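You operate a simulated robot arm through the tools that you are given. There is no shell and no other tool.

You run a simulated robot arm. Do the job below in one go: nothing can be reset, and whatever is moved stays where it is left.

## Task
Put things in order on the kit bench top. At the end: the cream jig pot is in the yellow tray; the grey elbow stands where the purple weight stood; the purple weight stands on top of the green disc; the blue bore stub three stands where the grey elbow stood; whatever was shut is shut again. Leave all else as you found it, and nothing knocked over.
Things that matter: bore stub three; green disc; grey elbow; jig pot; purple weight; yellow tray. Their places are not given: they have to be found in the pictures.

The check looks at the end state, three seconds after you hand in, the way a careful person would. Anything else that was tipped, shoved, dropped, spilled or broken makes it a failure.

## Robot
A 7-joint arm with a two-finger parallel gripper, fixed in place. Base frame: the origin is at the foot of the arm, x ahead of it, y to its left, z up; the work surface is at about z = -4. Lengths are in mm, angles in degrees, forces in N, time in s.
With the tool pointing down near the work surface it reaches from about 240 to 620 mm from the base axis. Its first joint turns from -66.0 to 66.0 degrees. Payload 2.6 kg.
The tool frame sits at the grasp point between the pads (the TCP): z along the fingers, y along the line on which they close. The tips reach 30 mm beyond it. Largest opening 94 mm; finger width 28, thickness 10; the body of the gripper, 50 by 96 mm, starts 55 mm behind the TCP.
Orientation is that of the tool frame in the base frame, as a unit quaternion [w, x, y, z]. With the fingers straight down and closing along the base's y, the tool's x points along the base's -x, its y along +y and its z along -z.

## Interface
- The arm moves only by the tool drive_tool. Its argument "targets" is a list of rows, each a list of 2 entries, a list of its own where there are three numbers: the shift along the tool's x, y, z in mm, then the turn, a rotation vector about the tool's x, y, z in degrees. In form: [[[dx, dy, dz], [ax, ay, az]], ...]. A call has 1 to 20 rows; each row shifts and turns the commanded pose from where the row before left it, along the tool's axes as they then stand. "grip" is the gripper command, from -1 (fully open) to 1 (shut), values between in proportion, set as the call begins (left out, the last holds). A row lasts 0.2 s, in which the tool goes at most 50 mm and 8.6 degrees; a call with a longer step from one row to the next is refused whole, and so is a gripper value outside its range. Where a pose cannot be reached the arm comes as near as it can. A force on the tool above 40 N (or 10 N above the force at the start of the call, whichever is more), or a blocked arm, ends the call early, and 0.2 s more pass. The fingers move at their own pace (about 72 mm/s each) and stop on an object; they squeeze with about 42 N. The grip force told is the motor's: it shows also when the fingers shut on nothing. Time passes only in rows, and 0.2 s behind the last, so rows that do not move let the fingers close. The reply holds the time, the measured pose of the TCP, the force on the tool along the base axes, the opening and the grip force, in the units named above and with some noise, with the torque about the TCP (base axes, N m) and any sound that the robot's microphone picked up.
- Cameras (640 x 400 px; columns grow to the right, rows downward): "scene" is fixed at [19.7, 437.1, 546.1]; the picture's right is [-0.81, -0.59, 0.00], its down [-0.42, 0.57, -0.71] and it looks along [0.42, -0.57, -0.71] (base axes); focal length 214 px, centre (320, 200). "wrist" rides on the gripper at [76, 14, -103] in the tool frame; the picture's right is [-0.18, 0.98, 0.00], its down [-0.75, -0.14, -0.64] and it looks along [-0.63, -0.12, 0.77] (tool axes); focal length 243 px, centre (320, 200).
- snapshot(camera): a new picture of that camera. No time passes.
- probe_pixels(camera, pixels): for up to 12 pixels [column, row] of the newest picture of that camera ("zoom" is the newest enlarged one), the place [x, y, z] in the base frame of the surface seen there, good to about 2 mm, but the place of the scene camera against the robot may be out by one fixed shift of up to 12 mm in any direction. No time passes.
- inspect(camera, box): a new picture of the part [left, top, right, bottom] of that camera's present view, enlarged. No time passes.
- hand_in(): hands the job in; it is judged then, once.

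Leave the gripper open and the arm clear of the work at the hand-in unless told otherwise.

The tools are called by a JSON object that holds its "method" and its "body". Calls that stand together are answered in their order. drive_tool: Moves the arm, as the interface text tells. Its arguments: {"type":"object","properties":{"targets":{"type":"array","items":{"type":"array"}},"grip":{"type":"number"}},"required":["targets"]} The other tools are called the same way: snapshot (camera) takes a picture; probe_pixels (camera, pixels) gives the place of the surface under pixels of a picture; inspect (camera, box) takes an enlarged picture of a part of a camera's view; hand_in () hands the job in.

At the start:

```text
time: 0.0
ee_pos: [351.0, 160.5, 365.9]
tool_rot: [0.0, -0.001, 1.0, 0.001]
ft_force: [0.4, -0.2, -0.8]
wrist_torque: [-0.01, 0.01, 0.01]
grip_width: 93.9
grasp_force: 0.1
```

scene: 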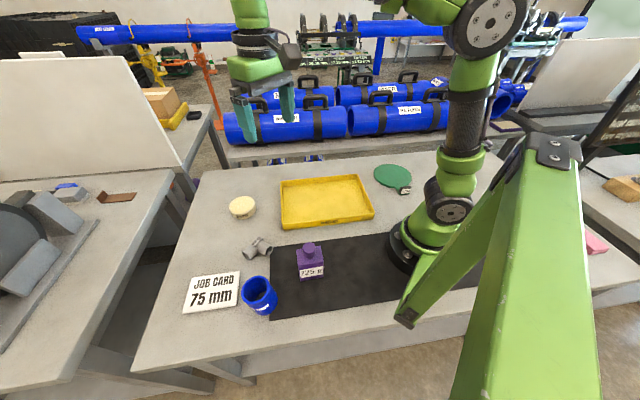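
wrist: 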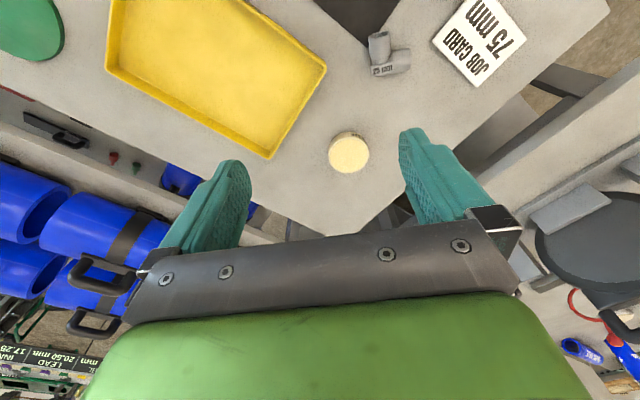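

I see the cream pot near (242,207), the yellow tray (325,202), the green disc (393,176), the grey elbow (257,248), the purple weight (310,260) and a blue stub (260,295) in the scene picture. I will enlarge parts of the view first.

{"method": "inspect", "body": {"camera": "scene", "box": [170, 160, 430, 325]}}

{"method": "inspect", "body": {"camera": "scene", "box": [225, 225, 345, 325]}}

{"method": "inspect", "body": {"camera": "scene", "box": [360, 150, 430, 200]}}

{"method": "inspect", "body": {"camera": "wrist", "box": [300, 0, 520, 190]}}

```text
2.42 times, centred on (300, 242) of scene
```

zoom: 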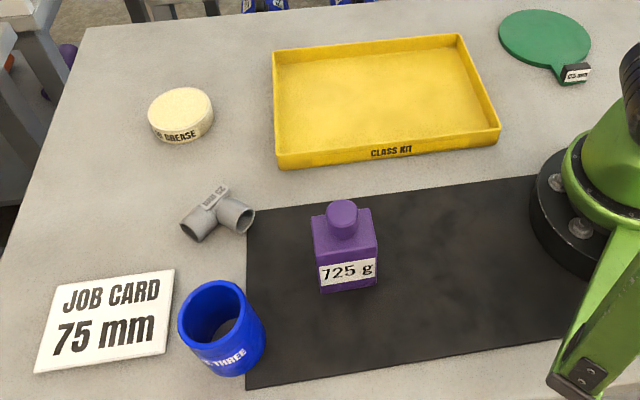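

```text
4.00 times, centred on (285, 275) of scene
```

zoom: 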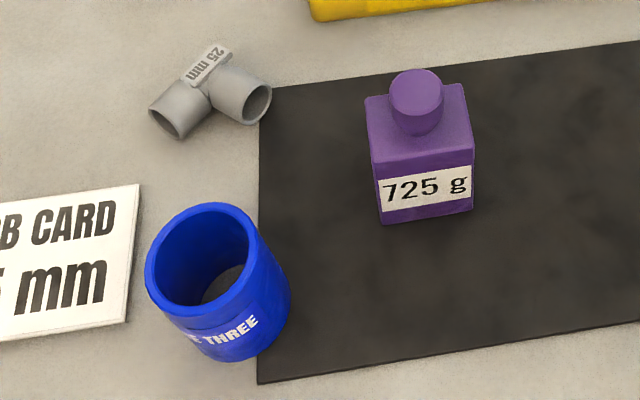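

```text
8.00 times, centred on (395, 175) of scene
```

zoom: 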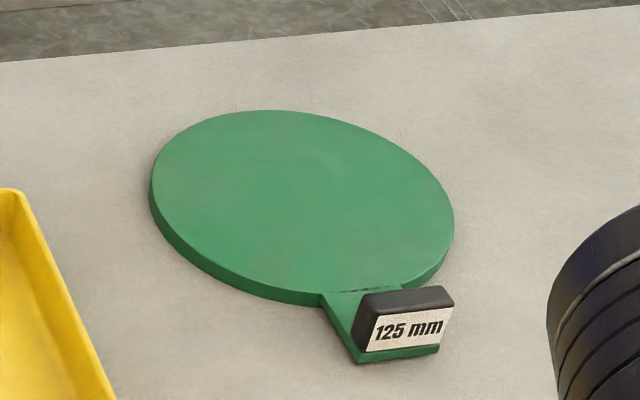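

```text
2.11 times, centred on (410, 95) of wrist
```

zoom: 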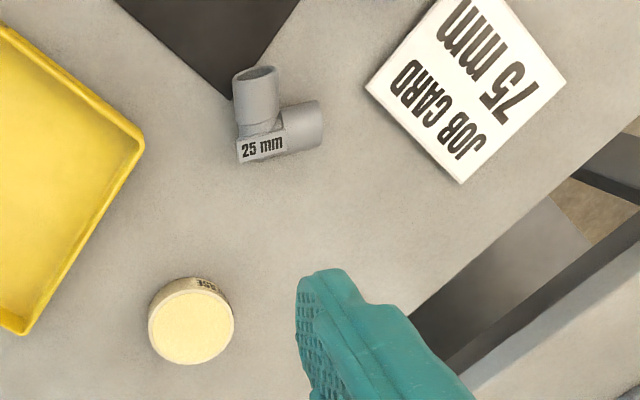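

I read "…THREE" on the blue stub at (260,295), "25 mm" on the elbow, "725 g" on the weight and a raised "125 mm" tag on the disc's tab. Nothing on the bench looks shut. Next I probe the same things in the scene and wrist pictures to compare the two frames.

{"method": "probe_pixels", "body": {"camera": "scene", "pixels": [[242, 205], [242, 213], [250, 248], [263, 252], [310, 248], [311, 272], [258, 283], [263, 305], [393, 173], [404, 189], [325, 200], [283, 184]]}}

{"method": "probe_pixels", "body": {"camera": "wrist", "pixels": [[348, 155], [350, 137], [388, 27], [380, 50], [410, 50], [400, 65], [200, 60], [325, 68], [270, 157], [440, 40], [20, 25], [385, 100]]}}

```text
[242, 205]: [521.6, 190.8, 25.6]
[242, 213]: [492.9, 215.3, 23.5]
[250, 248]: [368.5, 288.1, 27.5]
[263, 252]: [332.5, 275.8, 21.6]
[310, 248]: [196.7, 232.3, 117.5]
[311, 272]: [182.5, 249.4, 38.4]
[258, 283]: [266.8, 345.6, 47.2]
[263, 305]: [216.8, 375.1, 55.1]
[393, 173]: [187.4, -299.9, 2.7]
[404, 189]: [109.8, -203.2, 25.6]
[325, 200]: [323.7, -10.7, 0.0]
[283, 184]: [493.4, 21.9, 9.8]
```

```text
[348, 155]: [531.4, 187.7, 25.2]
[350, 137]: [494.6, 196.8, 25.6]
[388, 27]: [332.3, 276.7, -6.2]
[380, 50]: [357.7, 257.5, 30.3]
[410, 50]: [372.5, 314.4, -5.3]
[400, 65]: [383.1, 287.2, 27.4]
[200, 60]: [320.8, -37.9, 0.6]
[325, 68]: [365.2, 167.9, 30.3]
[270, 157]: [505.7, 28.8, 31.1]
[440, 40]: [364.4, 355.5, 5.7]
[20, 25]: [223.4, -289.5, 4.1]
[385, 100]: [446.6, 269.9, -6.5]
```

The wrist readings look the more trustworthy. The pot top is at z≈25 and the table at about -5. I enlarge the pot in the wrist view to get its rim points.

{"method": "inspect", "body": {"camera": "wrist", "box": [310, 115, 390, 185]}}

```text
5.71 times, centred on (350, 150) of wrist
```

zoom: 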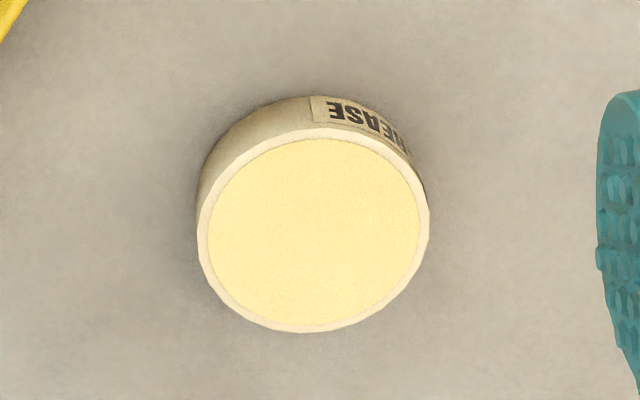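

The pot is an open tin filled with cream grease up to the rim, so it must stay level. I probe its rim (left, right, top and bottom in the enlargement), the centre and the table beside it.

{"method": "probe_pixels", "body": {"camera": "zoom", "pixels": [[203, 230], [425, 225], [312, 134], [310, 327], [312, 230], [100, 230], [240, 160], [390, 290], [230, 290], [400, 170]]}}

{"method": "probe_pixels", "body": {"camera": "wrist", "pixels": [[325, 67], [272, 158], [106, 68], [240, 2], [255, 120], [180, 80], [300, 72], [230, 30], [140, 65], [270, 148], [220, 90], [110, 10]]}}

```text
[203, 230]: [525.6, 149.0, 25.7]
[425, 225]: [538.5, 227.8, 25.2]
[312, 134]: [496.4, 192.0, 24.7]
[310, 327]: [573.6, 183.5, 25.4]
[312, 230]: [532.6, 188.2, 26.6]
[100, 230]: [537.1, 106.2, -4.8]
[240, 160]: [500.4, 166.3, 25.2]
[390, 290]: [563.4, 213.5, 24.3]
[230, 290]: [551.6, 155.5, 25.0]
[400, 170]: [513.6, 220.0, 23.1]
```

```text
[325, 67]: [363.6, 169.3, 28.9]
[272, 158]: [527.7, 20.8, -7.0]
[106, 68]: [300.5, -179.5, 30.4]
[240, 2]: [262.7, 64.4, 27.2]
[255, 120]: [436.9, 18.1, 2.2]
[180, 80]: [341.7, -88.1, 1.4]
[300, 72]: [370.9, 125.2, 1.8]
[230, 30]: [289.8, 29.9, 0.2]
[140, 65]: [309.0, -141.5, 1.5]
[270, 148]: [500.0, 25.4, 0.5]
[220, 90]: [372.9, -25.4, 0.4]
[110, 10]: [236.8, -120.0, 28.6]
```

The pot centre is about (534.5, 188.5) with a diameter of about 79 mm. The tray is turned about 45°, centred near (332,-5), with its floor at z≈1 and its rim at ≈30. I move above the pot with the gripper open and look again.

{"method": "drive_tool", "body": {"targets": [[[-23, 3.5, 27], [0, 0, 0]], [[-23, 3.5, 27], [0, 0, 0]], [[-23, 3.5, 27], [0, 0, 0]], [[-23, 3.5, 27], [0, 0, 0]], [[-23, 3.5, 27], [0, 0, 0]], [[-23, 3.5, 27], [0, 0, 0]], [[-23, 3.5, 27], [0, 0, 0]], [[-22.5, 3.5, 27], [0, 0, 0]], [[0, 0, 0], [0, 0, 0]]], "grip": -1}}

{"method": "snapshot", "body": {"camera": "wrist"}}

```text
time: 2.0
ee_pos: [536.3, 189.6, 145.9]
tool_rot: [0.0, 0.0, 1.0, 0.0]
ft_force: [0.1, -0.4, -1.3]
wrist_torque: [0.01, -0.02, 0.02]
grip_width: 94.0
grasp_force: 0.0
```

```text
taken
```

wrist: 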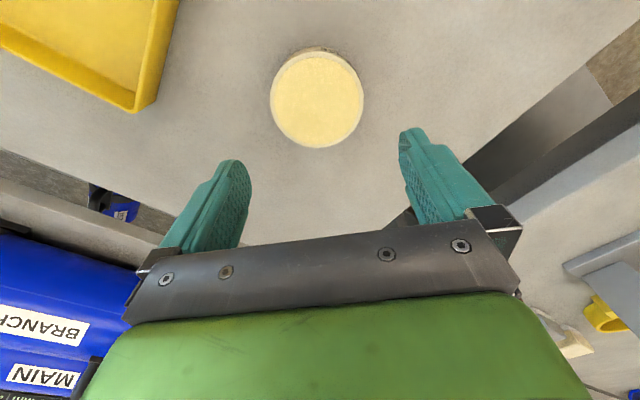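

The arm is above the pot at (536.3, 189.6, 146). The rim now spans about columns 271–363 and rows 53–147. I probe those rim points from close up.

{"method": "probe_pixels", "body": {"camera": "wrist", "pixels": [[273, 100], [362, 100], [317, 56], [316, 145], [285, 68], [349, 131], [285, 131], [349, 68], [316, 100], [230, 60]]}}

```text
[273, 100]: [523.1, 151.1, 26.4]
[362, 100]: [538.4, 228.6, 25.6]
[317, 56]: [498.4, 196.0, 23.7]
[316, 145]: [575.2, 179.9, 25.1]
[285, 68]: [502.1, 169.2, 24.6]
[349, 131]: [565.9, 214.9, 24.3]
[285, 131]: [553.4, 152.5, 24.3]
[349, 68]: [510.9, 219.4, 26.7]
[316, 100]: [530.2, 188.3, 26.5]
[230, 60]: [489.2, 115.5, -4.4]
```

The pot centre is about (535,189), so the tool is aligned. I descend straight to TCP z≈30, leaving the tips about 4 mm above the table, still open.

{"method": "drive_tool", "body": {"targets": [[[1, -0.5, 30], [0, 0, 0]], [[0, 0, 30], [0, 0, 0]], [[0, 0, 25], [0, 0, 0]], [[0, 0, 20], [0, 0, 0]], [[0, 0, 10], [0, 0, 0]], [[0, 0, 0], [0, 0, 0]]]}}

{"method": "snapshot", "body": {"camera": "wrist"}}

```text
time: 3.4
ee_pos: [535.0, 188.0, 33.2]
tool_rot: [-0.001, 0.0, 1.0, 0.0]
ft_force: [0.3, 0.1, 0.0]
wrist_torque: [0.02, 0.02, 0.04]
grip_width: 94.1
grasp_force: 0.1
```

```text
taken
```

wrist: 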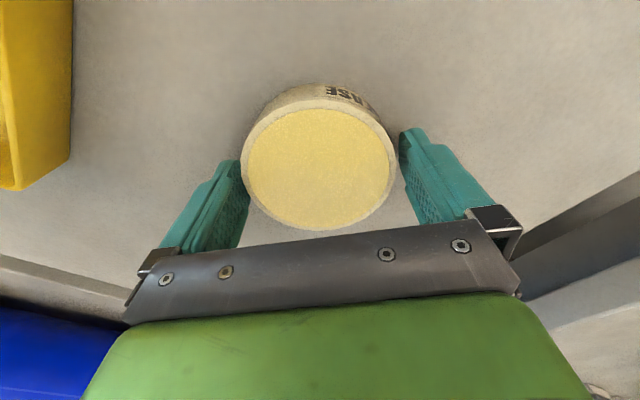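

The pot sits centred between the fingers and the TCP is at z=33.2. I go down 4 mm more and then close gently.

{"method": "drive_tool", "body": {"targets": [[[0, 0, 3.5], [0, 0, 0]], [[0, 0, 0], [0, 0, 0]]]}}

{"method": "drive_tool", "body": {"targets": [[[0, 0, 0], [0, 0, 0]], [[0, 0, 0], [0, 0, 0]], [[0, 0, 0], [0, 0, 0]], [[0, 0, 0], [0, 0, 0]]], "grip": 1}}

```text
time: 4.0
ee_pos: [534.0, 188.7, 29.0]
tool_rot: [0.0, 0.0, 1.0, 0.0]
ft_force: [0.1, 0.3, 0.1]
wrist_torque: [-0.03, 0.02, -0.01]
grip_width: 94.1
grasp_force: 0.0
```

```text
time: 5.0
ee_pos: [535.4, 188.2, 28.5]
tool_rot: [0.002, 0.0, 1.0, 0.0]
ft_force: [-0.4, -1.2, 5.8]
wrist_torque: [0.31, 0.11, 0.09]
grip_width: 87.6
grasp_force: 42.6
```

The fingers stopped at 87.6 mm, wider than I expected, with a small upward force. I look before lifting.

{"method": "snapshot", "body": {"camera": "wrist"}}

{"method": "inspect", "body": {"camera": "scene", "box": [200, 170, 290, 230]}}

```text
taken
```

wrist: 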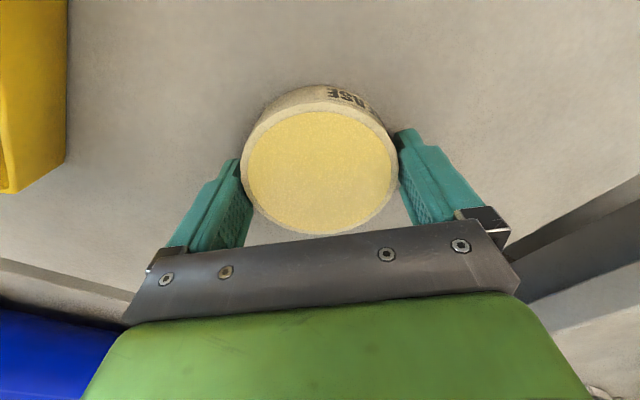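

```text
6.67 times, centred on (245, 200) of scene
```

zoom: 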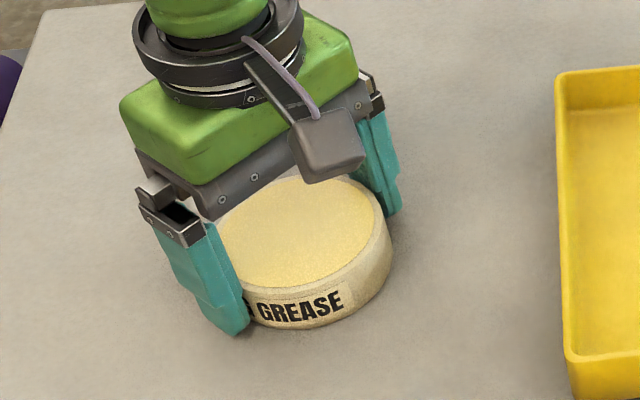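

The pads hold the tin on both sides. I lift slowly by 20 mm and check that it hangs level.

{"method": "drive_tool", "body": {"targets": [[[0, 0, -3], [0, 0, 0]], [[0, 0, -5], [0, 0, 0]], [[0, 0, -6], [0, 0, 0]], [[0, 0, -6], [0, 0, 0]], [[0, 0, 0], [0, 0, 0]]]}}

{"method": "snapshot", "body": {"camera": "wrist"}}

{"method": "inspect", "body": {"camera": "scene", "box": [200, 170, 290, 230]}}

```text
time: 6.2
ee_pos: [534.3, 188.9, 51.5]
tool_rot: [0.0, 0.0, 1.0, 0.0]
ft_force: [-0.5, -0.4, -3.0]
wrist_torque: [0.01, -0.01, -0.03]
grip_width: 87.6
grasp_force: 42.3
```

```text
taken
```

wrist: 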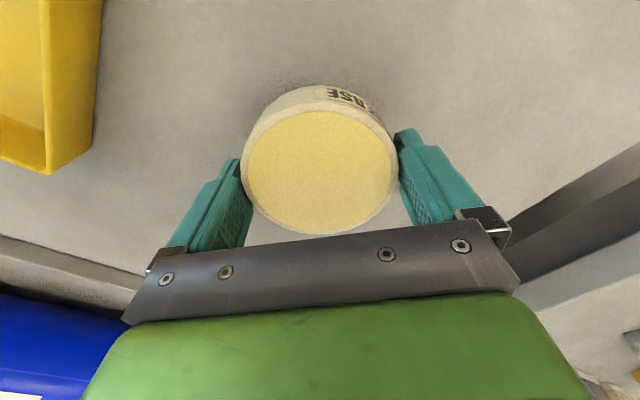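

```text
6.67 times, centred on (245, 200) of scene
```

zoom: 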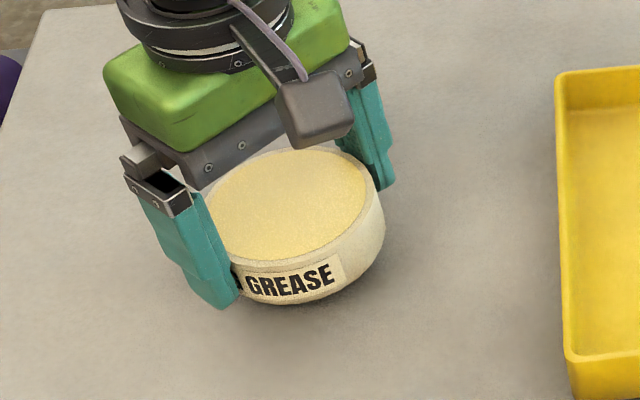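

It is held level and clear. I raise it to about z=130 and carry it smoothly over the rim to the tray's middle at (332,-5).

{"method": "drive_tool", "body": {"targets": [[[0, 0, -10], [0, 0, 0]], [[0, 0, -20], [0, 0, 0]], [[0, 0, -20], [0, 0, 0]], [[0, 0, -20], [0, 0, 0]], [[0, 0, -10], [0, 0, 0]], [[8, -8, 0], [0, 0, 0]], [[16, -15, 0], [0, 0, 0]], [[18, -17, 0], [0, 0, 0]], [[18, -17, 0], [0, 0, 0]], [[18, -17, 0], [0, 0, 0]], [[18, -17, 0], [0, 0, 0]], [[18, -17, 0], [0, 0, 0]], [[18, -17, 0], [0, 0, 0]], [[18, -17, 0], [0, 0, 0]], [[18, -17, 0], [0, 0, 0]], [[16, -16, 0], [0, 0, 0]], [[12, -12, 0], [0, 0, 0]], [[6, -7, 0], [0, 0, 0]], [[0, 0, 0], [0, 0, 0]], [[0, 0, 0], [0, 0, 0]]]}}

{"method": "snapshot", "body": {"camera": "wrist"}}

{"method": "snapshot", "body": {"camera": "scene"}}

```text
time: 10.4
ee_pos: [331.4, -4.4, 132.7]
tool_rot: [0.0, -0.001, 1.0, 0.0]
ft_force: [-0.4, -0.9, -2.6]
wrist_torque: [-0.02, -0.01, 0.01]
grip_width: 87.7
grasp_force: 41.6
```

```text
taken
```

wrist: 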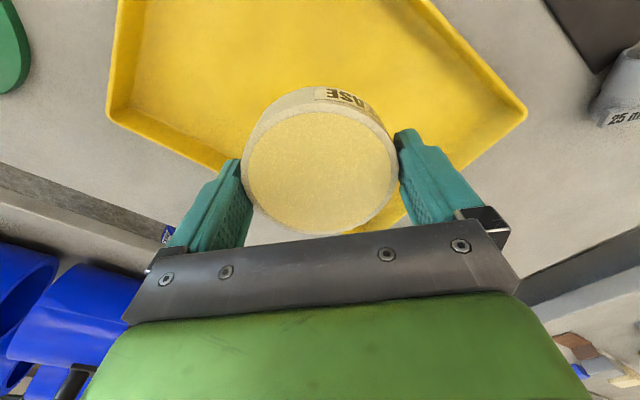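

```text
taken
```

scene: 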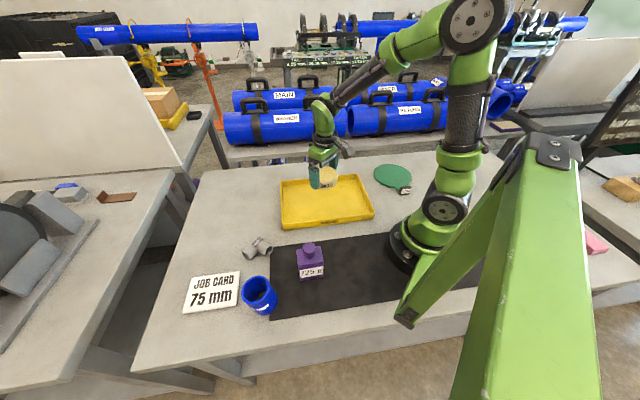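

I am above the tray's middle with the tin level. I lower it to about 3 mm above the tray floor (TCP z≈37).

{"method": "drive_tool", "body": {"targets": [[[0, 0, 15], [0, 0, 0]], [[0, 0, 20], [0, 0, 0]], [[0, 0, 20], [0, 0, 0]], [[0, 0, 20], [0, 0, 0]], [[0, 0, 12], [0, 0, 0]], [[0, 0, 6], [0, 0, 0]], [[0, 0, 0], [0, 0, 0]], [[0, 0, 0], [0, 0, 0]]]}}

{"method": "inspect", "body": {"camera": "scene", "box": [270, 140, 385, 235]}}

{"method": "snapshot", "body": {"camera": "wrist"}}

```text
time: 12.2
ee_pos: [331.1, -5.6, 36.7]
tool_rot: [0.0, 0.0, 1.0, 0.0]
ft_force: [0.1, -0.4, -1.8]
wrist_torque: [-0.03, 0.01, -0.02]
grip_width: 87.5
grasp_force: 41.7
```

```text
4.21 times, centred on (328, 188) of scene
```

zoom: 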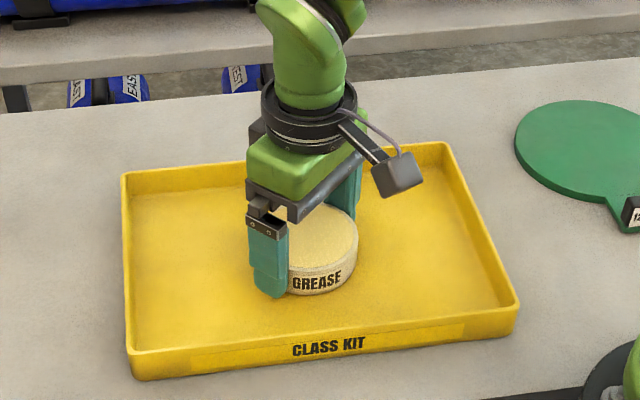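

```text
taken
```

wrist: 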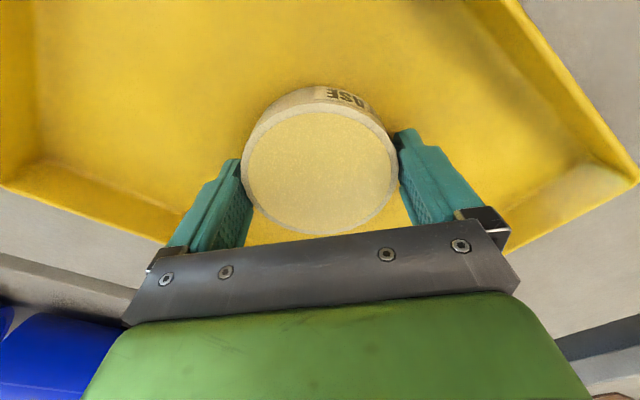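

No contact yet at z=36.7, and the force is unchanged. I go down in 1 mm steps until I feel the floor.

{"method": "drive_tool", "body": {"targets": [[[0, 0, 1], [0, 0, 0]], [[0, 0, 1], [0, 0, 0]], [[0, 0, 0], [0, 0, 0]]]}}

```text
time: 13.0
ee_pos: [331.2, -5.1, 35.6]
tool_rot: [-0.001, -0.001, 1.0, 0.0]
ft_force: [-2.8, 0.1, 3.8]
wrist_torque: [0.24, 0.17, 0.07]
grip_width: 87.4
grasp_force: 41.4
```

Contact is felt (force z went from -1.8 to +3.8). I open the gripper and wait, then look.

{"method": "drive_tool", "body": {"targets": [[[0, 0, 0], [0, 0, 0]], [[0, 0, 0], [0, 0, 0]], [[0, 0, 0], [0, 0, 0]]], "grip": -1}}

{"method": "snapshot", "body": {"camera": "wrist"}}

```text
time: 13.8
ee_pos: [331.3, -6.7, 36.0]
tool_rot: [0.0, 0.0, 1.0, 0.0]
ft_force: [-0.2, -0.7, 0.0]
wrist_torque: [0.0, 0.01, -0.02]
grip_width: 93.9
grasp_force: 0.1
```

```text
taken
```

wrist: 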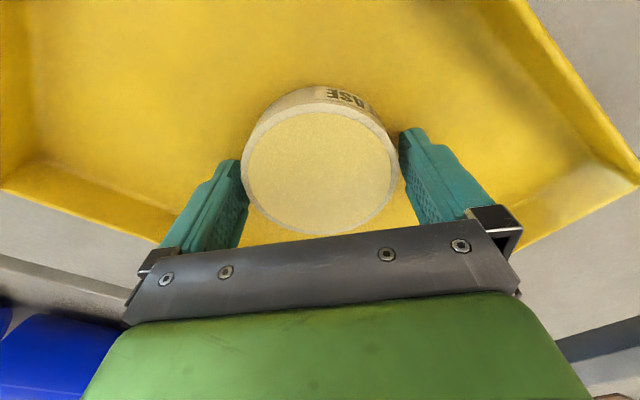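

The tin stands in the tray and is clear of both fingers. I rise straight up to about z=330 and then go look at the weight around (190,240).

{"method": "drive_tool", "body": {"targets": [[[0, 0, -5], [0, 0, 0]], [[0, 0, -10], [0, 0, 0]], [[0, 0, -20], [0, 0, 0]], [[0, 0, -30], [0, 0, 0]], [[0, 0, -35], [0, 0, 0]], [[0, 0, -35], [0, 0, 0]], [[0, 0, -35], [0, 0, 0]], [[0, 0, -35], [0, 0, 0]], [[0, 0, -35], [0, 0, 0]], [[0, 0, -30], [0, 0, 0]], [[0, 0, 0], [0, 0, 0]]]}}

{"method": "snapshot", "body": {"camera": "wrist"}}

{"method": "inspect", "body": {"camera": "scene", "box": [270, 140, 420, 235]}}

```text
time: 16.2
ee_pos: [330.3, -3.6, 307.6]
tool_rot: [0.0, 0.0, 1.0, 0.0]
ft_force: [-0.2, 0.3, 1.0]
wrist_torque: [-0.01, 0.01, -0.02]
grip_width: 94.0
grasp_force: 0.0
```

```text
taken
```

wrist: 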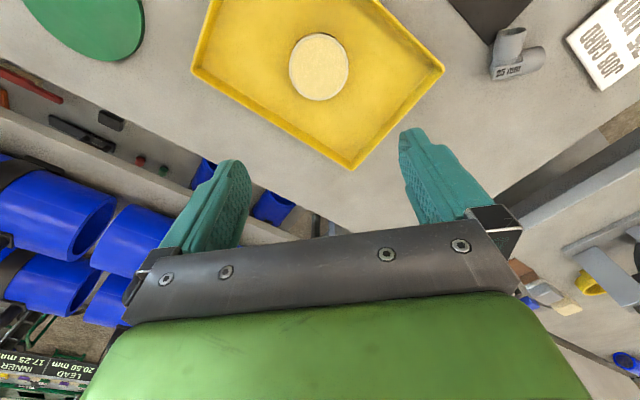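

```text
4.21 times, centred on (345, 188) of scene
```

zoom: 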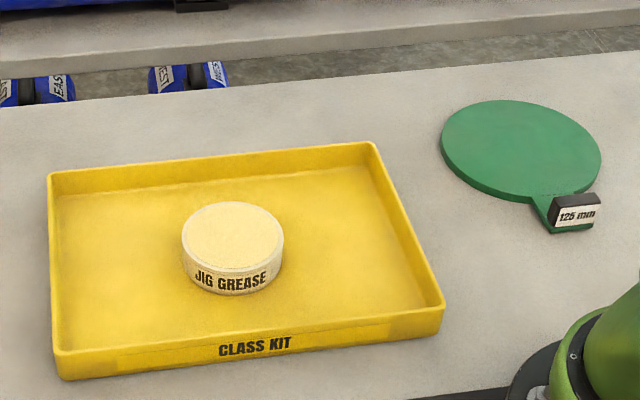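

The "JIG GREASE" tin stands in the tray. I move above the purple weight near (200,232) at z≈307 to look at it.

{"method": "drive_tool", "body": {"targets": [[[13, 23.6, 0], [0, 0, 0]], [[13, 23.6, 0], [0, 0, 0]], [[13, 23.6, 0], [0, 0, 0]], [[13, 23.6, 0], [0, 0, 0]], [[13, 23.6, 0], [0, 0, 0]], [[13, 23.6, 0], [0, 0, 0]], [[13, 23.6, 0], [0, 0, 0]], [[13, 23.6, 0], [0, 0, 0]], [[13, 23.6, 0], [0, 0, 0]], [[13, 23.6, 0], [0, 0, 0]], [[0, 0, 0], [0, 0, 0]]]}}

{"method": "snapshot", "body": {"camera": "wrist"}}

{"method": "snapshot", "body": {"camera": "scene"}}

```text
time: 18.6
ee_pos: [199.6, 231.6, 308.4]
tool_rot: [0.0, 0.0, 1.0, 0.0]
ft_force: [-1.0, -0.3, -0.8]
wrist_torque: [0.02, -0.01, 0.03]
grip_width: 94.0
grasp_force: 0.0
```

```text
taken
```

wrist: 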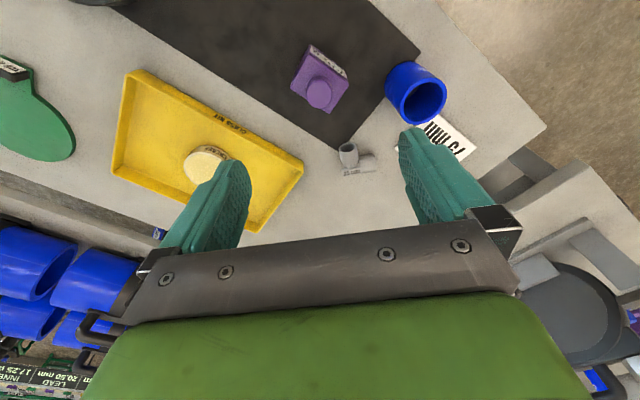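

```text
taken
```

scene: 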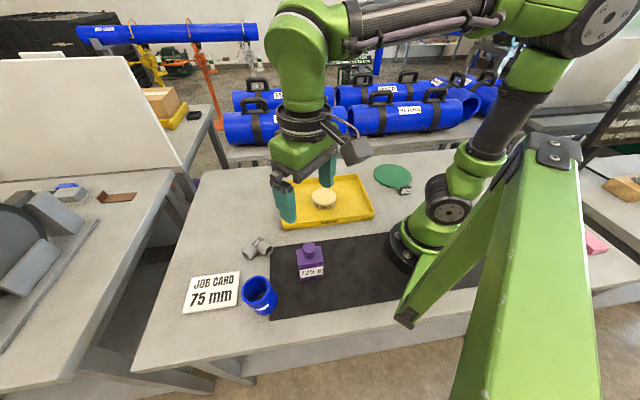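

All the remaining things are in this wrist view: the weight at (320,82), stub (415,92), elbow (352,160). I enlarge this region.

{"method": "inspect", "body": {"camera": "wrist", "box": [270, 30, 470, 155]}}

{"method": "inspect", "body": {"camera": "wrist", "box": [280, 35, 360, 125]}}

```text
3.20 times, centred on (370, 92) of wrist
```

zoom: 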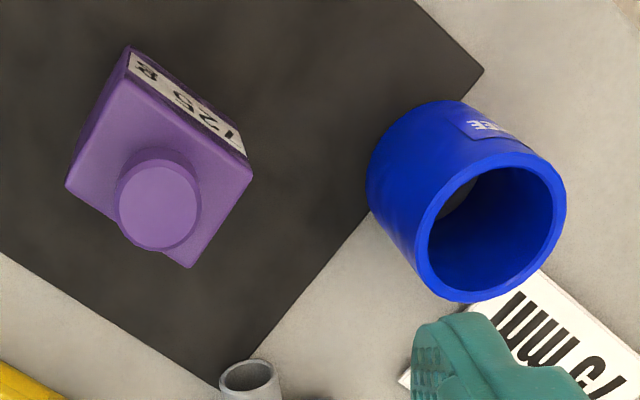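

```text
4.44 times, centred on (320, 80) of wrist
```

zoom: 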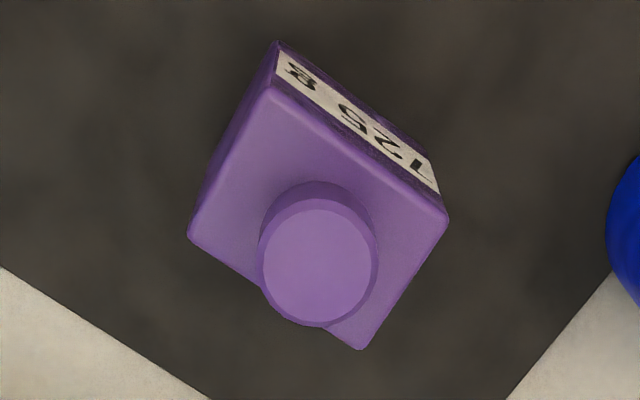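

The second zoom shows the body's top corners at (270,92), (448,215), (362,345) and (190,235), with the knob on top. I probe them, the knob and the mat.

{"method": "probe_pixels", "body": {"camera": "zoom", "pixels": [[272, 95], [444, 215], [361, 342], [194, 233], [318, 266], [318, 215], [265, 268], [374, 268], [318, 320], [150, 150], [278, 45], [240, 180]]}}

{"method": "probe_pixels", "body": {"camera": "scene", "pixels": [[310, 244], [298, 252], [320, 250], [301, 262], [323, 259], [302, 278], [323, 274], [311, 277]]}}

```text
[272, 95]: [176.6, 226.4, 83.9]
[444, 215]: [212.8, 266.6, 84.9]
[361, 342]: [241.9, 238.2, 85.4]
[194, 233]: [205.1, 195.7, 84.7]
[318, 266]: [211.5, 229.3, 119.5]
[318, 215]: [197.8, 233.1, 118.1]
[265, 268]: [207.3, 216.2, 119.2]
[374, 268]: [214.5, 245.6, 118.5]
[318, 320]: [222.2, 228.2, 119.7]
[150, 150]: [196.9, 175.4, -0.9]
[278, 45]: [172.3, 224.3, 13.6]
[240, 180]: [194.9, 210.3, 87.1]
```

```text
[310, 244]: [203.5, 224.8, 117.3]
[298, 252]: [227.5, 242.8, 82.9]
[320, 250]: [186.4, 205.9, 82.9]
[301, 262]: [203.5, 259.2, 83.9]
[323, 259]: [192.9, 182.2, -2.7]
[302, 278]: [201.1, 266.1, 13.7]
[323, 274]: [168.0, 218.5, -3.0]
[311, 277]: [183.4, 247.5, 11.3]
```

The body top is about 55 × 41 mm, centred at (209,232), with its long side at about 48° from the x axis. Its top is at z≈85 and the knob top at ≈119. I will grip the body across the short side, so I turn the tool -47° about its z and come down to z≈220 for a check.

{"method": "drive_tool", "body": {"targets": [[[-9, 0, 0], [0, 0, -7.8]], [[0, 0, 10], [0, 0, -7.8]], [[0, 0, 15], [0, 0, -7.8]], [[0, 0, 20], [0, 0, -7.8]], [[0, 0, 20], [0, 0, -7.8]], [[0, 0, 20], [0, 0, -8]], [[0, 0, 0], [0, 0, 0]]]}}

{"method": "snapshot", "body": {"camera": "wrist"}}

```text
time: 20.2
ee_pos: [210.2, 231.8, 219.2]
tool_rot: [0.001, -0.399, 0.917, -0.001]
ft_force: [0.2, -0.2, 0.2]
wrist_torque: [-0.01, -0.01, 0.02]
grip_width: 93.9
grasp_force: 0.1
```

```text
taken
```

wrist: 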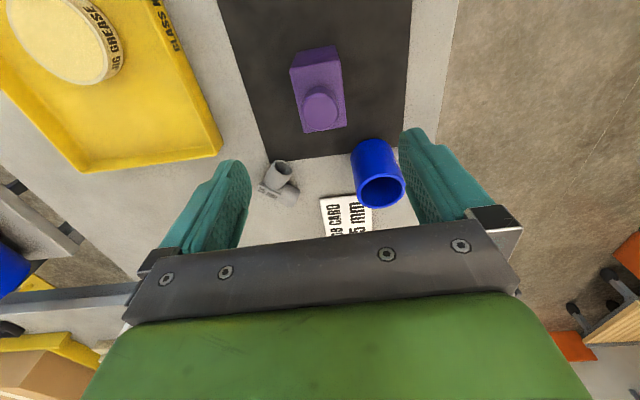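

The weight is now squared with the fingers at (320,90). I enlarge it and check its corners.

{"method": "inspect", "body": {"camera": "wrist", "box": [270, 35, 370, 145]}}

```text
3.64 times, centred on (320, 90) of wrist
```

zoom: 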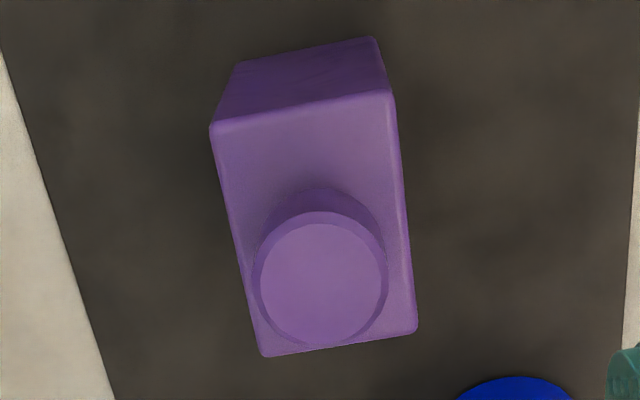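

{"method": "probe_pixels", "body": {"camera": "zoom", "pixels": [[215, 126], [391, 96], [413, 332], [264, 353], [230, 210], [403, 190], [322, 280], [322, 230], [260, 285], [385, 285], [322, 335], [120, 200]]}}

```text
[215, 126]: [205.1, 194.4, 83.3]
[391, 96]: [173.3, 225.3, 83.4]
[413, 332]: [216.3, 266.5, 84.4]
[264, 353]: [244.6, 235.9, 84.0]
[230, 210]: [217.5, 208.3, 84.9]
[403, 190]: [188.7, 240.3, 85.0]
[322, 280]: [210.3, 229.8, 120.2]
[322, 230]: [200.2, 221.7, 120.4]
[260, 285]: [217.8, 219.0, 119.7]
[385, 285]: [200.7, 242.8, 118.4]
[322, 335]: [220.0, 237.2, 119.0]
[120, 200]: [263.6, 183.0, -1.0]
```

The body centre is about (209.8, 230.7), which is right under the TCP. I descend to TCP z≈78 with the palm 13 mm above the knob, then close.

{"method": "drive_tool", "body": {"targets": [[[0, 0, 30], [0, 0, 0]], [[0, 0, 35], [0, 0, 0]], [[0, 0, 35], [0, 0, 0]], [[0, 0, 25], [0, 0, 0]], [[0, 0, 14], [0, 0, 0]], [[0, 0, 0], [0, 0, 0]]]}}

{"method": "snapshot", "body": {"camera": "wrist"}}

```text
time: 21.6
ee_pos: [209.4, 230.5, 81.8]
tool_rot: [0.0, -0.399, 0.917, -0.001]
ft_force: [0.1, 0.3, 0.0]
wrist_torque: [-0.03, 0.0, -0.01]
grip_width: 93.9
grasp_force: 0.0
```

```text
taken
```

wrist: 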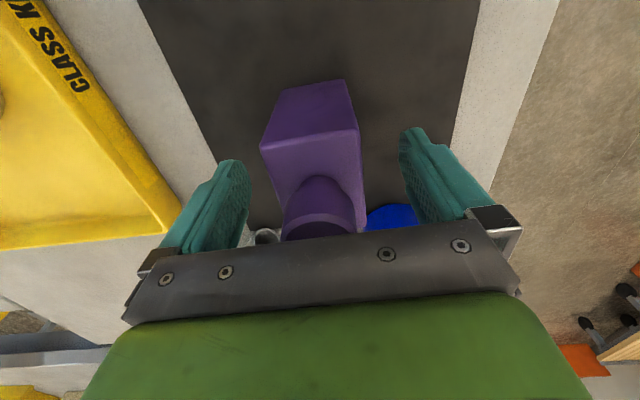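

The body is about 2.4 mm to the left of centre between the pads. I shift the tool that far along -y, go 2 mm lower and close.

{"method": "drive_tool", "body": {"targets": [[[0, -2.4, 2], [0, 0, 0]], [[0, 0, 0], [0, 0, 0]]]}}

{"method": "drive_tool", "body": {"targets": [[[0, 0, 0], [0, 0, 0]], [[0, 0, 0], [0, 0, 0]], [[0, 0, 0], [0, 0, 0]], [[0, 0, 0], [0, 0, 0]], [[0, 0, 0], [0, 0, 0]]], "grip": 1}}

{"method": "snapshot", "body": {"camera": "wrist"}}

```text
time: 22.2
ee_pos: [211.3, 229.0, 79.4]
tool_rot: [0.0, -0.399, 0.917, 0.0]
ft_force: [0.2, 0.4, -0.2]
wrist_torque: [0.01, 0.02, -0.01]
grip_width: 93.9
grasp_force: 0.1
```

```text
time: 23.4
ee_pos: [210.8, 228.6, 80.1]
tool_rot: [0.0, -0.398, 0.917, 0.0]
ft_force: [-8.3, 6.6, 6.3]
wrist_torque: [0.17, 0.44, -0.1]
grip_width: 50.4
grasp_force: 42.3
```

```text
taken
```

wrist: 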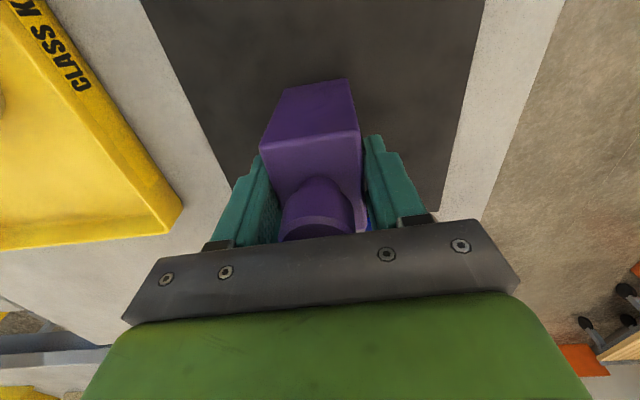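

The weight is gripped at 50.4 mm opening. I lift it slowly by 15 mm and check.

{"method": "drive_tool", "body": {"targets": [[[0, 0, -2], [0, 0, 0]], [[0, 0, -3], [0, 0, 0]], [[0, 0, -5], [0, 0, 0]], [[0, 0, -5], [0, 0, 0]], [[0, 0, 0], [0, 0, 0]]]}}

{"method": "snapshot", "body": {"camera": "wrist"}}

{"method": "inspect", "body": {"camera": "scene", "box": [250, 180, 400, 300]}}

```text
time: 24.6
ee_pos: [212.4, 228.8, 95.7]
tool_rot: [0.0, -0.398, 0.917, -0.001]
ft_force: [0.1, 0.5, -7.0]
wrist_torque: [0.0, -0.01, 0.03]
grip_width: 50.5
grasp_force: 41.8
```

```text
taken
```

wrist: 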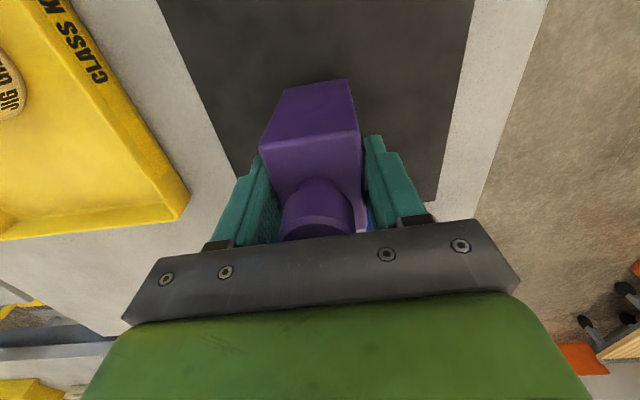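

```text
3.33 times, centred on (325, 240) of scene
```

zoom: 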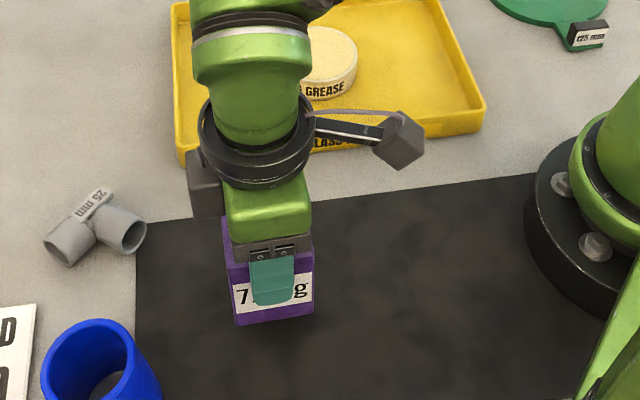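

The weight hangs firmly (about 7 N). Its bottom sits about 82 mm below the TCP. I lift to z≈300 and then swing on an arc about the base towards the disc, turning the tool along.

{"method": "drive_tool", "body": {"targets": [[[0, 0, -15], [0, 0, 0]], [[0, 0, -30], [0, 0, 0]], [[0, 0, -35], [0, 0, 0]], [[0, 0, -35], [0, 0, 0]], [[0, 0, -35], [0, 0, 0]], [[0, 0, -30], [0, 0, 0]], [[0, 0, -20], [0, 0, 0]], [[0, 0, 0], [0, 0, 0]]]}}

{"method": "drive_tool", "body": {"targets": [[[1.2, -27.2, 0], [0, 0, 5]], [[1.2, -27.2, 0], [0, 0, 5]], [[1.2, -27.2, 0], [0, 0, 5]], [[1.2, -27.2, 0], [0, 0, 5]], [[1.2, -27.2, 0], [0, 0, 5]], [[1.2, -27.2, 0], [0, 0, 5]], [[1.2, -27.2, 0], [0, 0, 5]], [[1.2, -27.2, 0], [0, 0, 5]], [[1.2, -27.2, 0], [0, 0, 5]], [[1.2, -27.2, 0], [0, 0, 5]], [[1.2, -27.2, 0], [0, 0, 5]], [[1.2, -27.2, 0], [0, 0, 5]], [[1.2, -27.2, 0], [0, 0, 5]], [[1.2, -27.2, 0], [0, 0, 5]], [[1.2, -27.2, 0], [0, 0, 5]], [[1.2, -27.2, 0], [0, 0, 5]], [[1.2, -27.2, 0], [0, 0, 5]], [[1.2, -27.2, 0], [0, 0, 5]], [[0, 0, 0], [0, 0, 0]]]}}

{"method": "snapshot", "body": {"camera": "wrist"}}

{"method": "snapshot", "body": {"camera": "scene"}}

```text
time: 26.4
ee_pos: [210.7, 228.4, 295.7]
tool_rot: [0.0, -0.399, 0.917, 0.0]
ft_force: [0.1, -0.6, -6.8]
wrist_torque: [-0.02, -0.01, 0.01]
grip_width: 50.3
grasp_force: 42.1
```

```text
time: 30.4
ee_pos: [228.3, -212.2, 295.7]
tool_rot: [0.001, 0.367, 0.93, 0.001]
ft_force: [-0.2, 0.2, -6.7]
wrist_torque: [-0.03, -0.02, 0.01]
grip_width: 50.5
grasp_force: 42.1
```

```text
taken
```

wrist: 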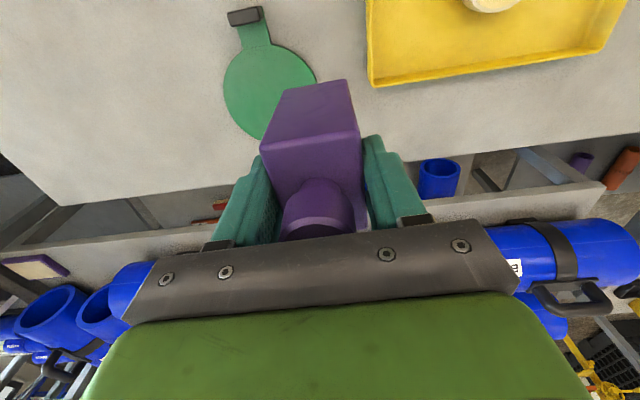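

```text
taken
```

scene: 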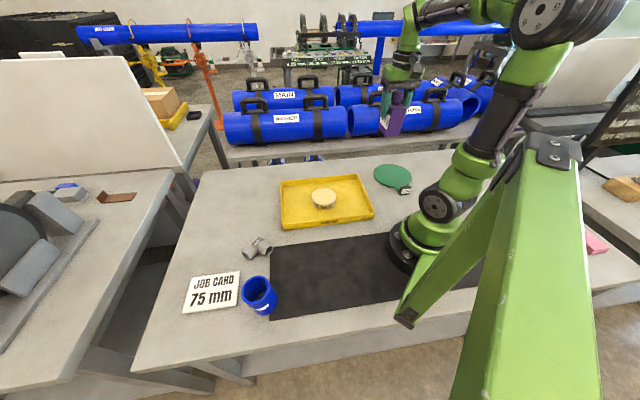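

The disc is visible at about (268,90) beside the held weight. I enlarge it and probe its edge to find its centre.

{"method": "inspect", "body": {"camera": "wrist", "box": [210, 0, 340, 150]}}

```text
2.67 times, centred on (275, 75) of wrist
```

zoom: 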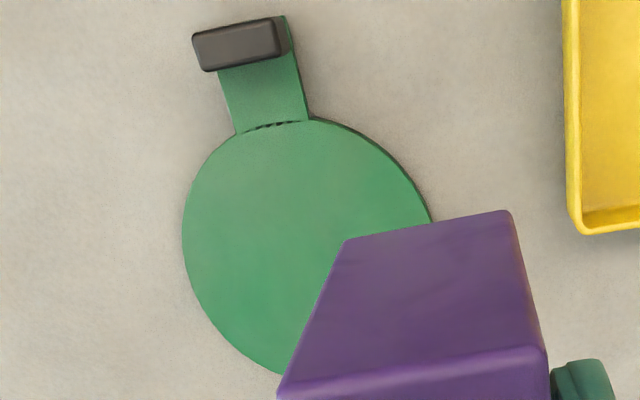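

{"method": "probe_pixels", "body": {"camera": "zoom", "pixels": [[185, 240], [205, 175], [245, 135], [345, 128], [395, 165], [426, 215], [200, 310], [235, 352], [265, 370], [300, 240], [240, 45], [120, 200]]}}

{"method": "probe_pixels", "body": {"camera": "scene", "pixels": [[376, 170], [384, 165], [394, 164], [405, 168], [412, 175], [413, 180], [408, 184], [380, 181], [376, 176], [395, 186], [393, 175]]}}

```text
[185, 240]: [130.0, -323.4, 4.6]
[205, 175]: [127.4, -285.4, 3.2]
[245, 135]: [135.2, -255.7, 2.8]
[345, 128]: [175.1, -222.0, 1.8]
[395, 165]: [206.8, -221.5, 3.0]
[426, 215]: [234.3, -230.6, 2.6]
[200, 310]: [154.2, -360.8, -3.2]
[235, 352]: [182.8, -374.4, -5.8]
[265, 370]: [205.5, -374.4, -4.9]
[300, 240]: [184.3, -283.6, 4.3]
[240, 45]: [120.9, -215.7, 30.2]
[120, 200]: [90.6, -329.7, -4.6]
```

```text
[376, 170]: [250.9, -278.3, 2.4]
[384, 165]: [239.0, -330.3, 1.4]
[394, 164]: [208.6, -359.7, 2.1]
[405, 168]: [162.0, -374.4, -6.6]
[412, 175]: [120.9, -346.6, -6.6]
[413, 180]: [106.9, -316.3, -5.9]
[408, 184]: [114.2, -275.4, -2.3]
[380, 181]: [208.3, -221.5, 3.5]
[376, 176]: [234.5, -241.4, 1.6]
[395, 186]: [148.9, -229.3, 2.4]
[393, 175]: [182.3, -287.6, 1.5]
```

The fit is not tight enough because the held weight hides part of the disc. I shift the tool 90 mm along its +y to uncover the whole disc and look again.

{"method": "drive_tool", "body": {"targets": [[[0, 22, 0], [0, 0, 0]], [[0, 23, 0], [0, 0, 0]], [[0, 23, 0], [0, 0, 0]], [[0, 22, 0], [0, 0, 0]], [[0, 0, 0], [0, 0, 0]]]}}

{"method": "snapshot", "body": {"camera": "wrist"}}

{"method": "inspect", "body": {"camera": "wrist", "box": [100, 0, 290, 160]}}

```text
time: 31.6
ee_pos: [288.7, -145.7, 293.1]
tool_rot: [0.0, 0.367, 0.93, 0.0]
ft_force: [0.4, 0.3, -7.2]
wrist_torque: [-0.04, -0.04, -0.02]
grip_width: 49.9
grasp_force: 41.5
```

```text
taken
```

wrist: 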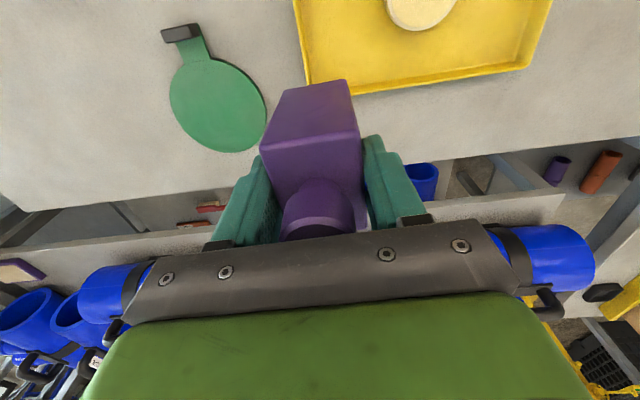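

```text
2.50 times, centred on (195, 80) of wrist
```

zoom: 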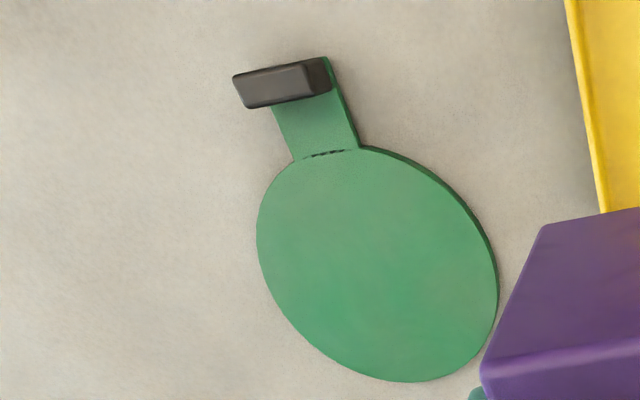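

{"method": "probe_pixels", "body": {"camera": "zoom", "pixels": [[261, 240], [275, 185], [300, 163], [380, 153], [440, 190], [480, 235], [494, 290], [480, 345], [415, 378], [345, 358], [285, 305], [378, 268]]}}

```text
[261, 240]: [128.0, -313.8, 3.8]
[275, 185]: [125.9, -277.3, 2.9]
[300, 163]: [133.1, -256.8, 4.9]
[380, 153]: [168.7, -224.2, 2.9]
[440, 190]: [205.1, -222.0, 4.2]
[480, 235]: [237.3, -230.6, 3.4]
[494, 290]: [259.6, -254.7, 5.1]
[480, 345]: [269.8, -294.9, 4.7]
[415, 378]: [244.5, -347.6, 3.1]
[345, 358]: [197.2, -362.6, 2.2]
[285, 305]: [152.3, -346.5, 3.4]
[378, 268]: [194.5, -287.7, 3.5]
```

The disc centre is at about (198,-292), with a radius of about 72 mm and its top at z≈3.5. The tab with its block points away towards (121,-216). I carry the weight over the centre and lower it to about z=110.

{"method": "drive_tool", "body": {"targets": [[[-4.8, -24.1, 0], [0, 0, 0]], [[-4.8, -24.1, 0], [0, 0, 0]], [[-4.8, -24.1, 0], [0, 0, 0]], [[-4.8, -24.1, 0], [0, 0, 0]], [[-4.8, -24.1, 0], [0, 0, 0]], [[-4.8, -24.1, 0], [0, 0, 0]], [[-4.9, -24.1, 0], [0, 0, 0]], [[0, 0, 15], [0, 0, 0]], [[0, 0, 30], [0, 0, 0]], [[0, 0, 30], [0, 0, 0]], [[0, 0, 30], [0, 0, 0]], [[0, 0, 30], [0, 0, 0]], [[0, 0, 30], [0, 0, 0]], [[0, 0, 15], [0, 0, 0]], [[0, 0, 0], [0, 0, 0]], [[0, 0, 0], [0, 0, 0]]]}}

{"method": "snapshot", "body": {"camera": "wrist"}}

{"method": "inspect", "body": {"camera": "scene", "box": [330, 110, 450, 210]}}

```text
time: 35.0
ee_pos: [197.8, -289.7, 114.9]
tool_rot: [-0.001, 0.367, 0.93, -0.001]
ft_force: [-0.6, 0.7, -7.7]
wrist_torque: [0.0, -0.02, 0.03]
grip_width: 50.3
grasp_force: 41.8
```

```text
taken
```

wrist: 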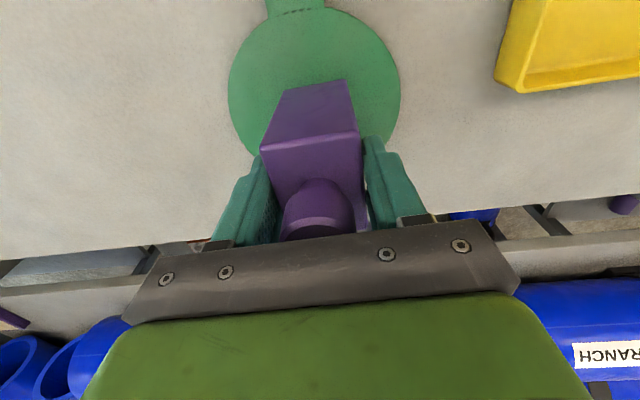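

```text
4.00 times, centred on (390, 160) of scene
```

zoom: 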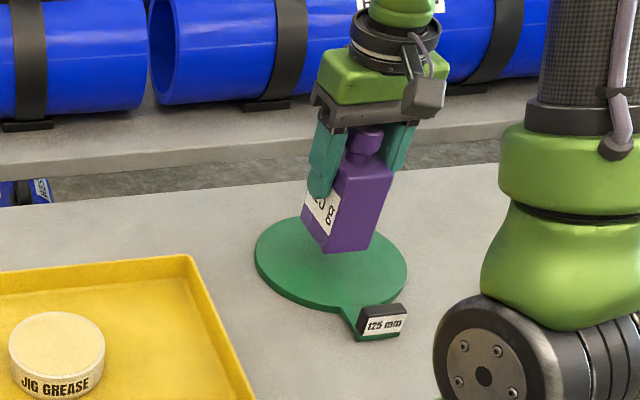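

The weight hangs over the disc's middle. I lower it to z≈90, then feel down in small steps.

{"method": "drive_tool", "body": {"targets": [[[0, 0, 8], [0, 0, 0]], [[0, 0, 8], [0, 0, 0]], [[0, 0, 5], [0, 0, 0]], [[0, 0, 3], [0, 0, 0]], [[0, 0, 0], [0, 0, 0]], [[0, 0, 0], [0, 0, 0]]]}}

{"method": "drive_tool", "body": {"targets": [[[0, 0, 1], [0, 0, 0]], [[0, 0, 1], [0, 0, 0]], [[0, 0, 0], [0, 0, 0]]]}}

```text
time: 36.4
ee_pos: [199.3, -292.4, 91.8]
tool_rot: [-0.001, 0.366, 0.93, 0.0]
ft_force: [-0.6, 0.2, -8.4]
wrist_torque: [0.0, 0.04, 0.01]
grip_width: 50.4
grasp_force: 41.9
```

```text
time: 37.2
ee_pos: [199.3, -292.2, 89.4]
tool_rot: [0.0, 0.367, 0.93, 0.0]
ft_force: [0.0, -0.3, -6.8]
wrist_torque: [-0.01, -0.01, -0.03]
grip_width: 50.3
grasp_force: 42.1
```

Still hanging at z=89.4. I keep lowering in small steps.

{"method": "drive_tool", "body": {"targets": [[[0, 0, 1], [0, 0, 0]], [[0, 0, 1], [0, 0, 0]], [[0, 0, 0], [0, 0, 0]]]}}

{"method": "drive_tool", "body": {"targets": [[[0, 0, 1], [0, 0, 0]], [[0, 0, 0], [0, 0, 0]]]}}

```text
time: 38.0
ee_pos: [198.5, -291.3, 87.2]
tool_rot: [0.0, 0.367, 0.93, 0.0]
ft_force: [-0.3, 0.3, -7.3]
wrist_torque: [0.02, -0.02, 0.03]
grip_width: 50.3
grasp_force: 42.1
```

```text
time: 38.6
ee_pos: [198.2, -292.3, 86.1]
tool_rot: [0.0, 0.366, 0.931, 0.0]
ft_force: [0.3, -0.4, -7.5]
wrist_torque: [0.01, 0.01, -0.01]
grip_width: 50.3
grasp_force: 42.0
```

No contact yet at 86.1, so I take further 1 mm steps.

{"method": "drive_tool", "body": {"targets": [[[0, 0, 1], [0, 0, 0]], [[0, 0, 0], [0, 0, 0]]]}}

{"method": "drive_tool", "body": {"targets": [[[0, 0, 0.7], [0, 0, 0]], [[0, 0, 0], [0, 0, 0]]]}}

```text
time: 39.2
ee_pos: [198.1, -291.5, 85.1]
tool_rot: [-0.001, 0.366, 0.931, 0.0]
ft_force: [-1.0, 0.5, -6.3]
wrist_torque: [-0.02, -0.01, -0.02]
grip_width: 50.3
grasp_force: 42.0
```

```text
time: 39.8
ee_pos: [197.4, -292.1, 85.5]
tool_rot: [0.0, 0.367, 0.93, 0.0]
ft_force: [-0.8, 1.6, -0.2]
wrist_torque: [0.03, 0.23, -0.11]
grip_width: 50.5
grasp_force: 42.0
```

The force rose from -7 to about 0, so the weight rests on the disc. I open the gripper.

{"method": "drive_tool", "body": {"targets": [[[0, 0, 0], [0, 0, 0]], [[0, 0, 0], [0, 0, 0]], [[0, 0, 0], [0, 0, 0]], [[0, 0, 0], [0, 0, 0]]], "grip": -1}}

{"method": "snapshot", "body": {"camera": "wrist"}}

{"method": "inspect", "body": {"camera": "scene", "box": [330, 110, 450, 210]}}

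```text
time: 40.8
ee_pos: [198.3, -292.3, 84.4]
tool_rot: [0.0, 0.366, 0.93, 0.0]
ft_force: [0.0, -0.2, -0.1]
wrist_torque: [0.03, -0.01, 0.02]
grip_width: 93.9
grasp_force: 0.0
```

```text
taken
```

wrist: 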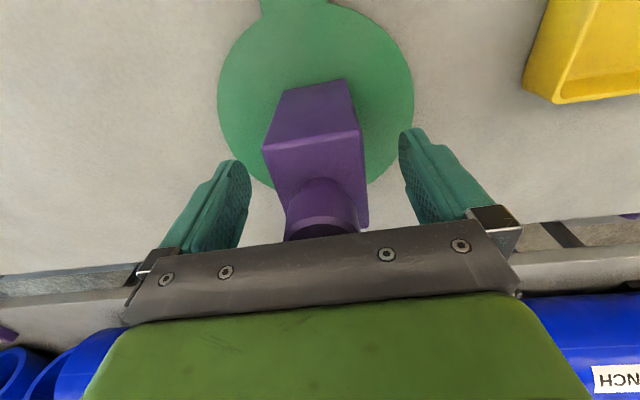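

```text
4.00 times, centred on (390, 160) of scene
```

zoom: 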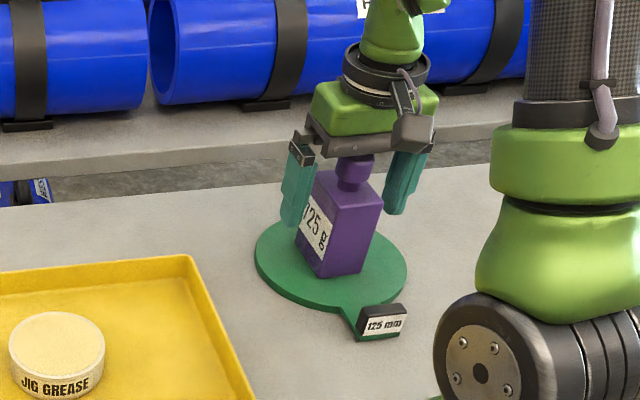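

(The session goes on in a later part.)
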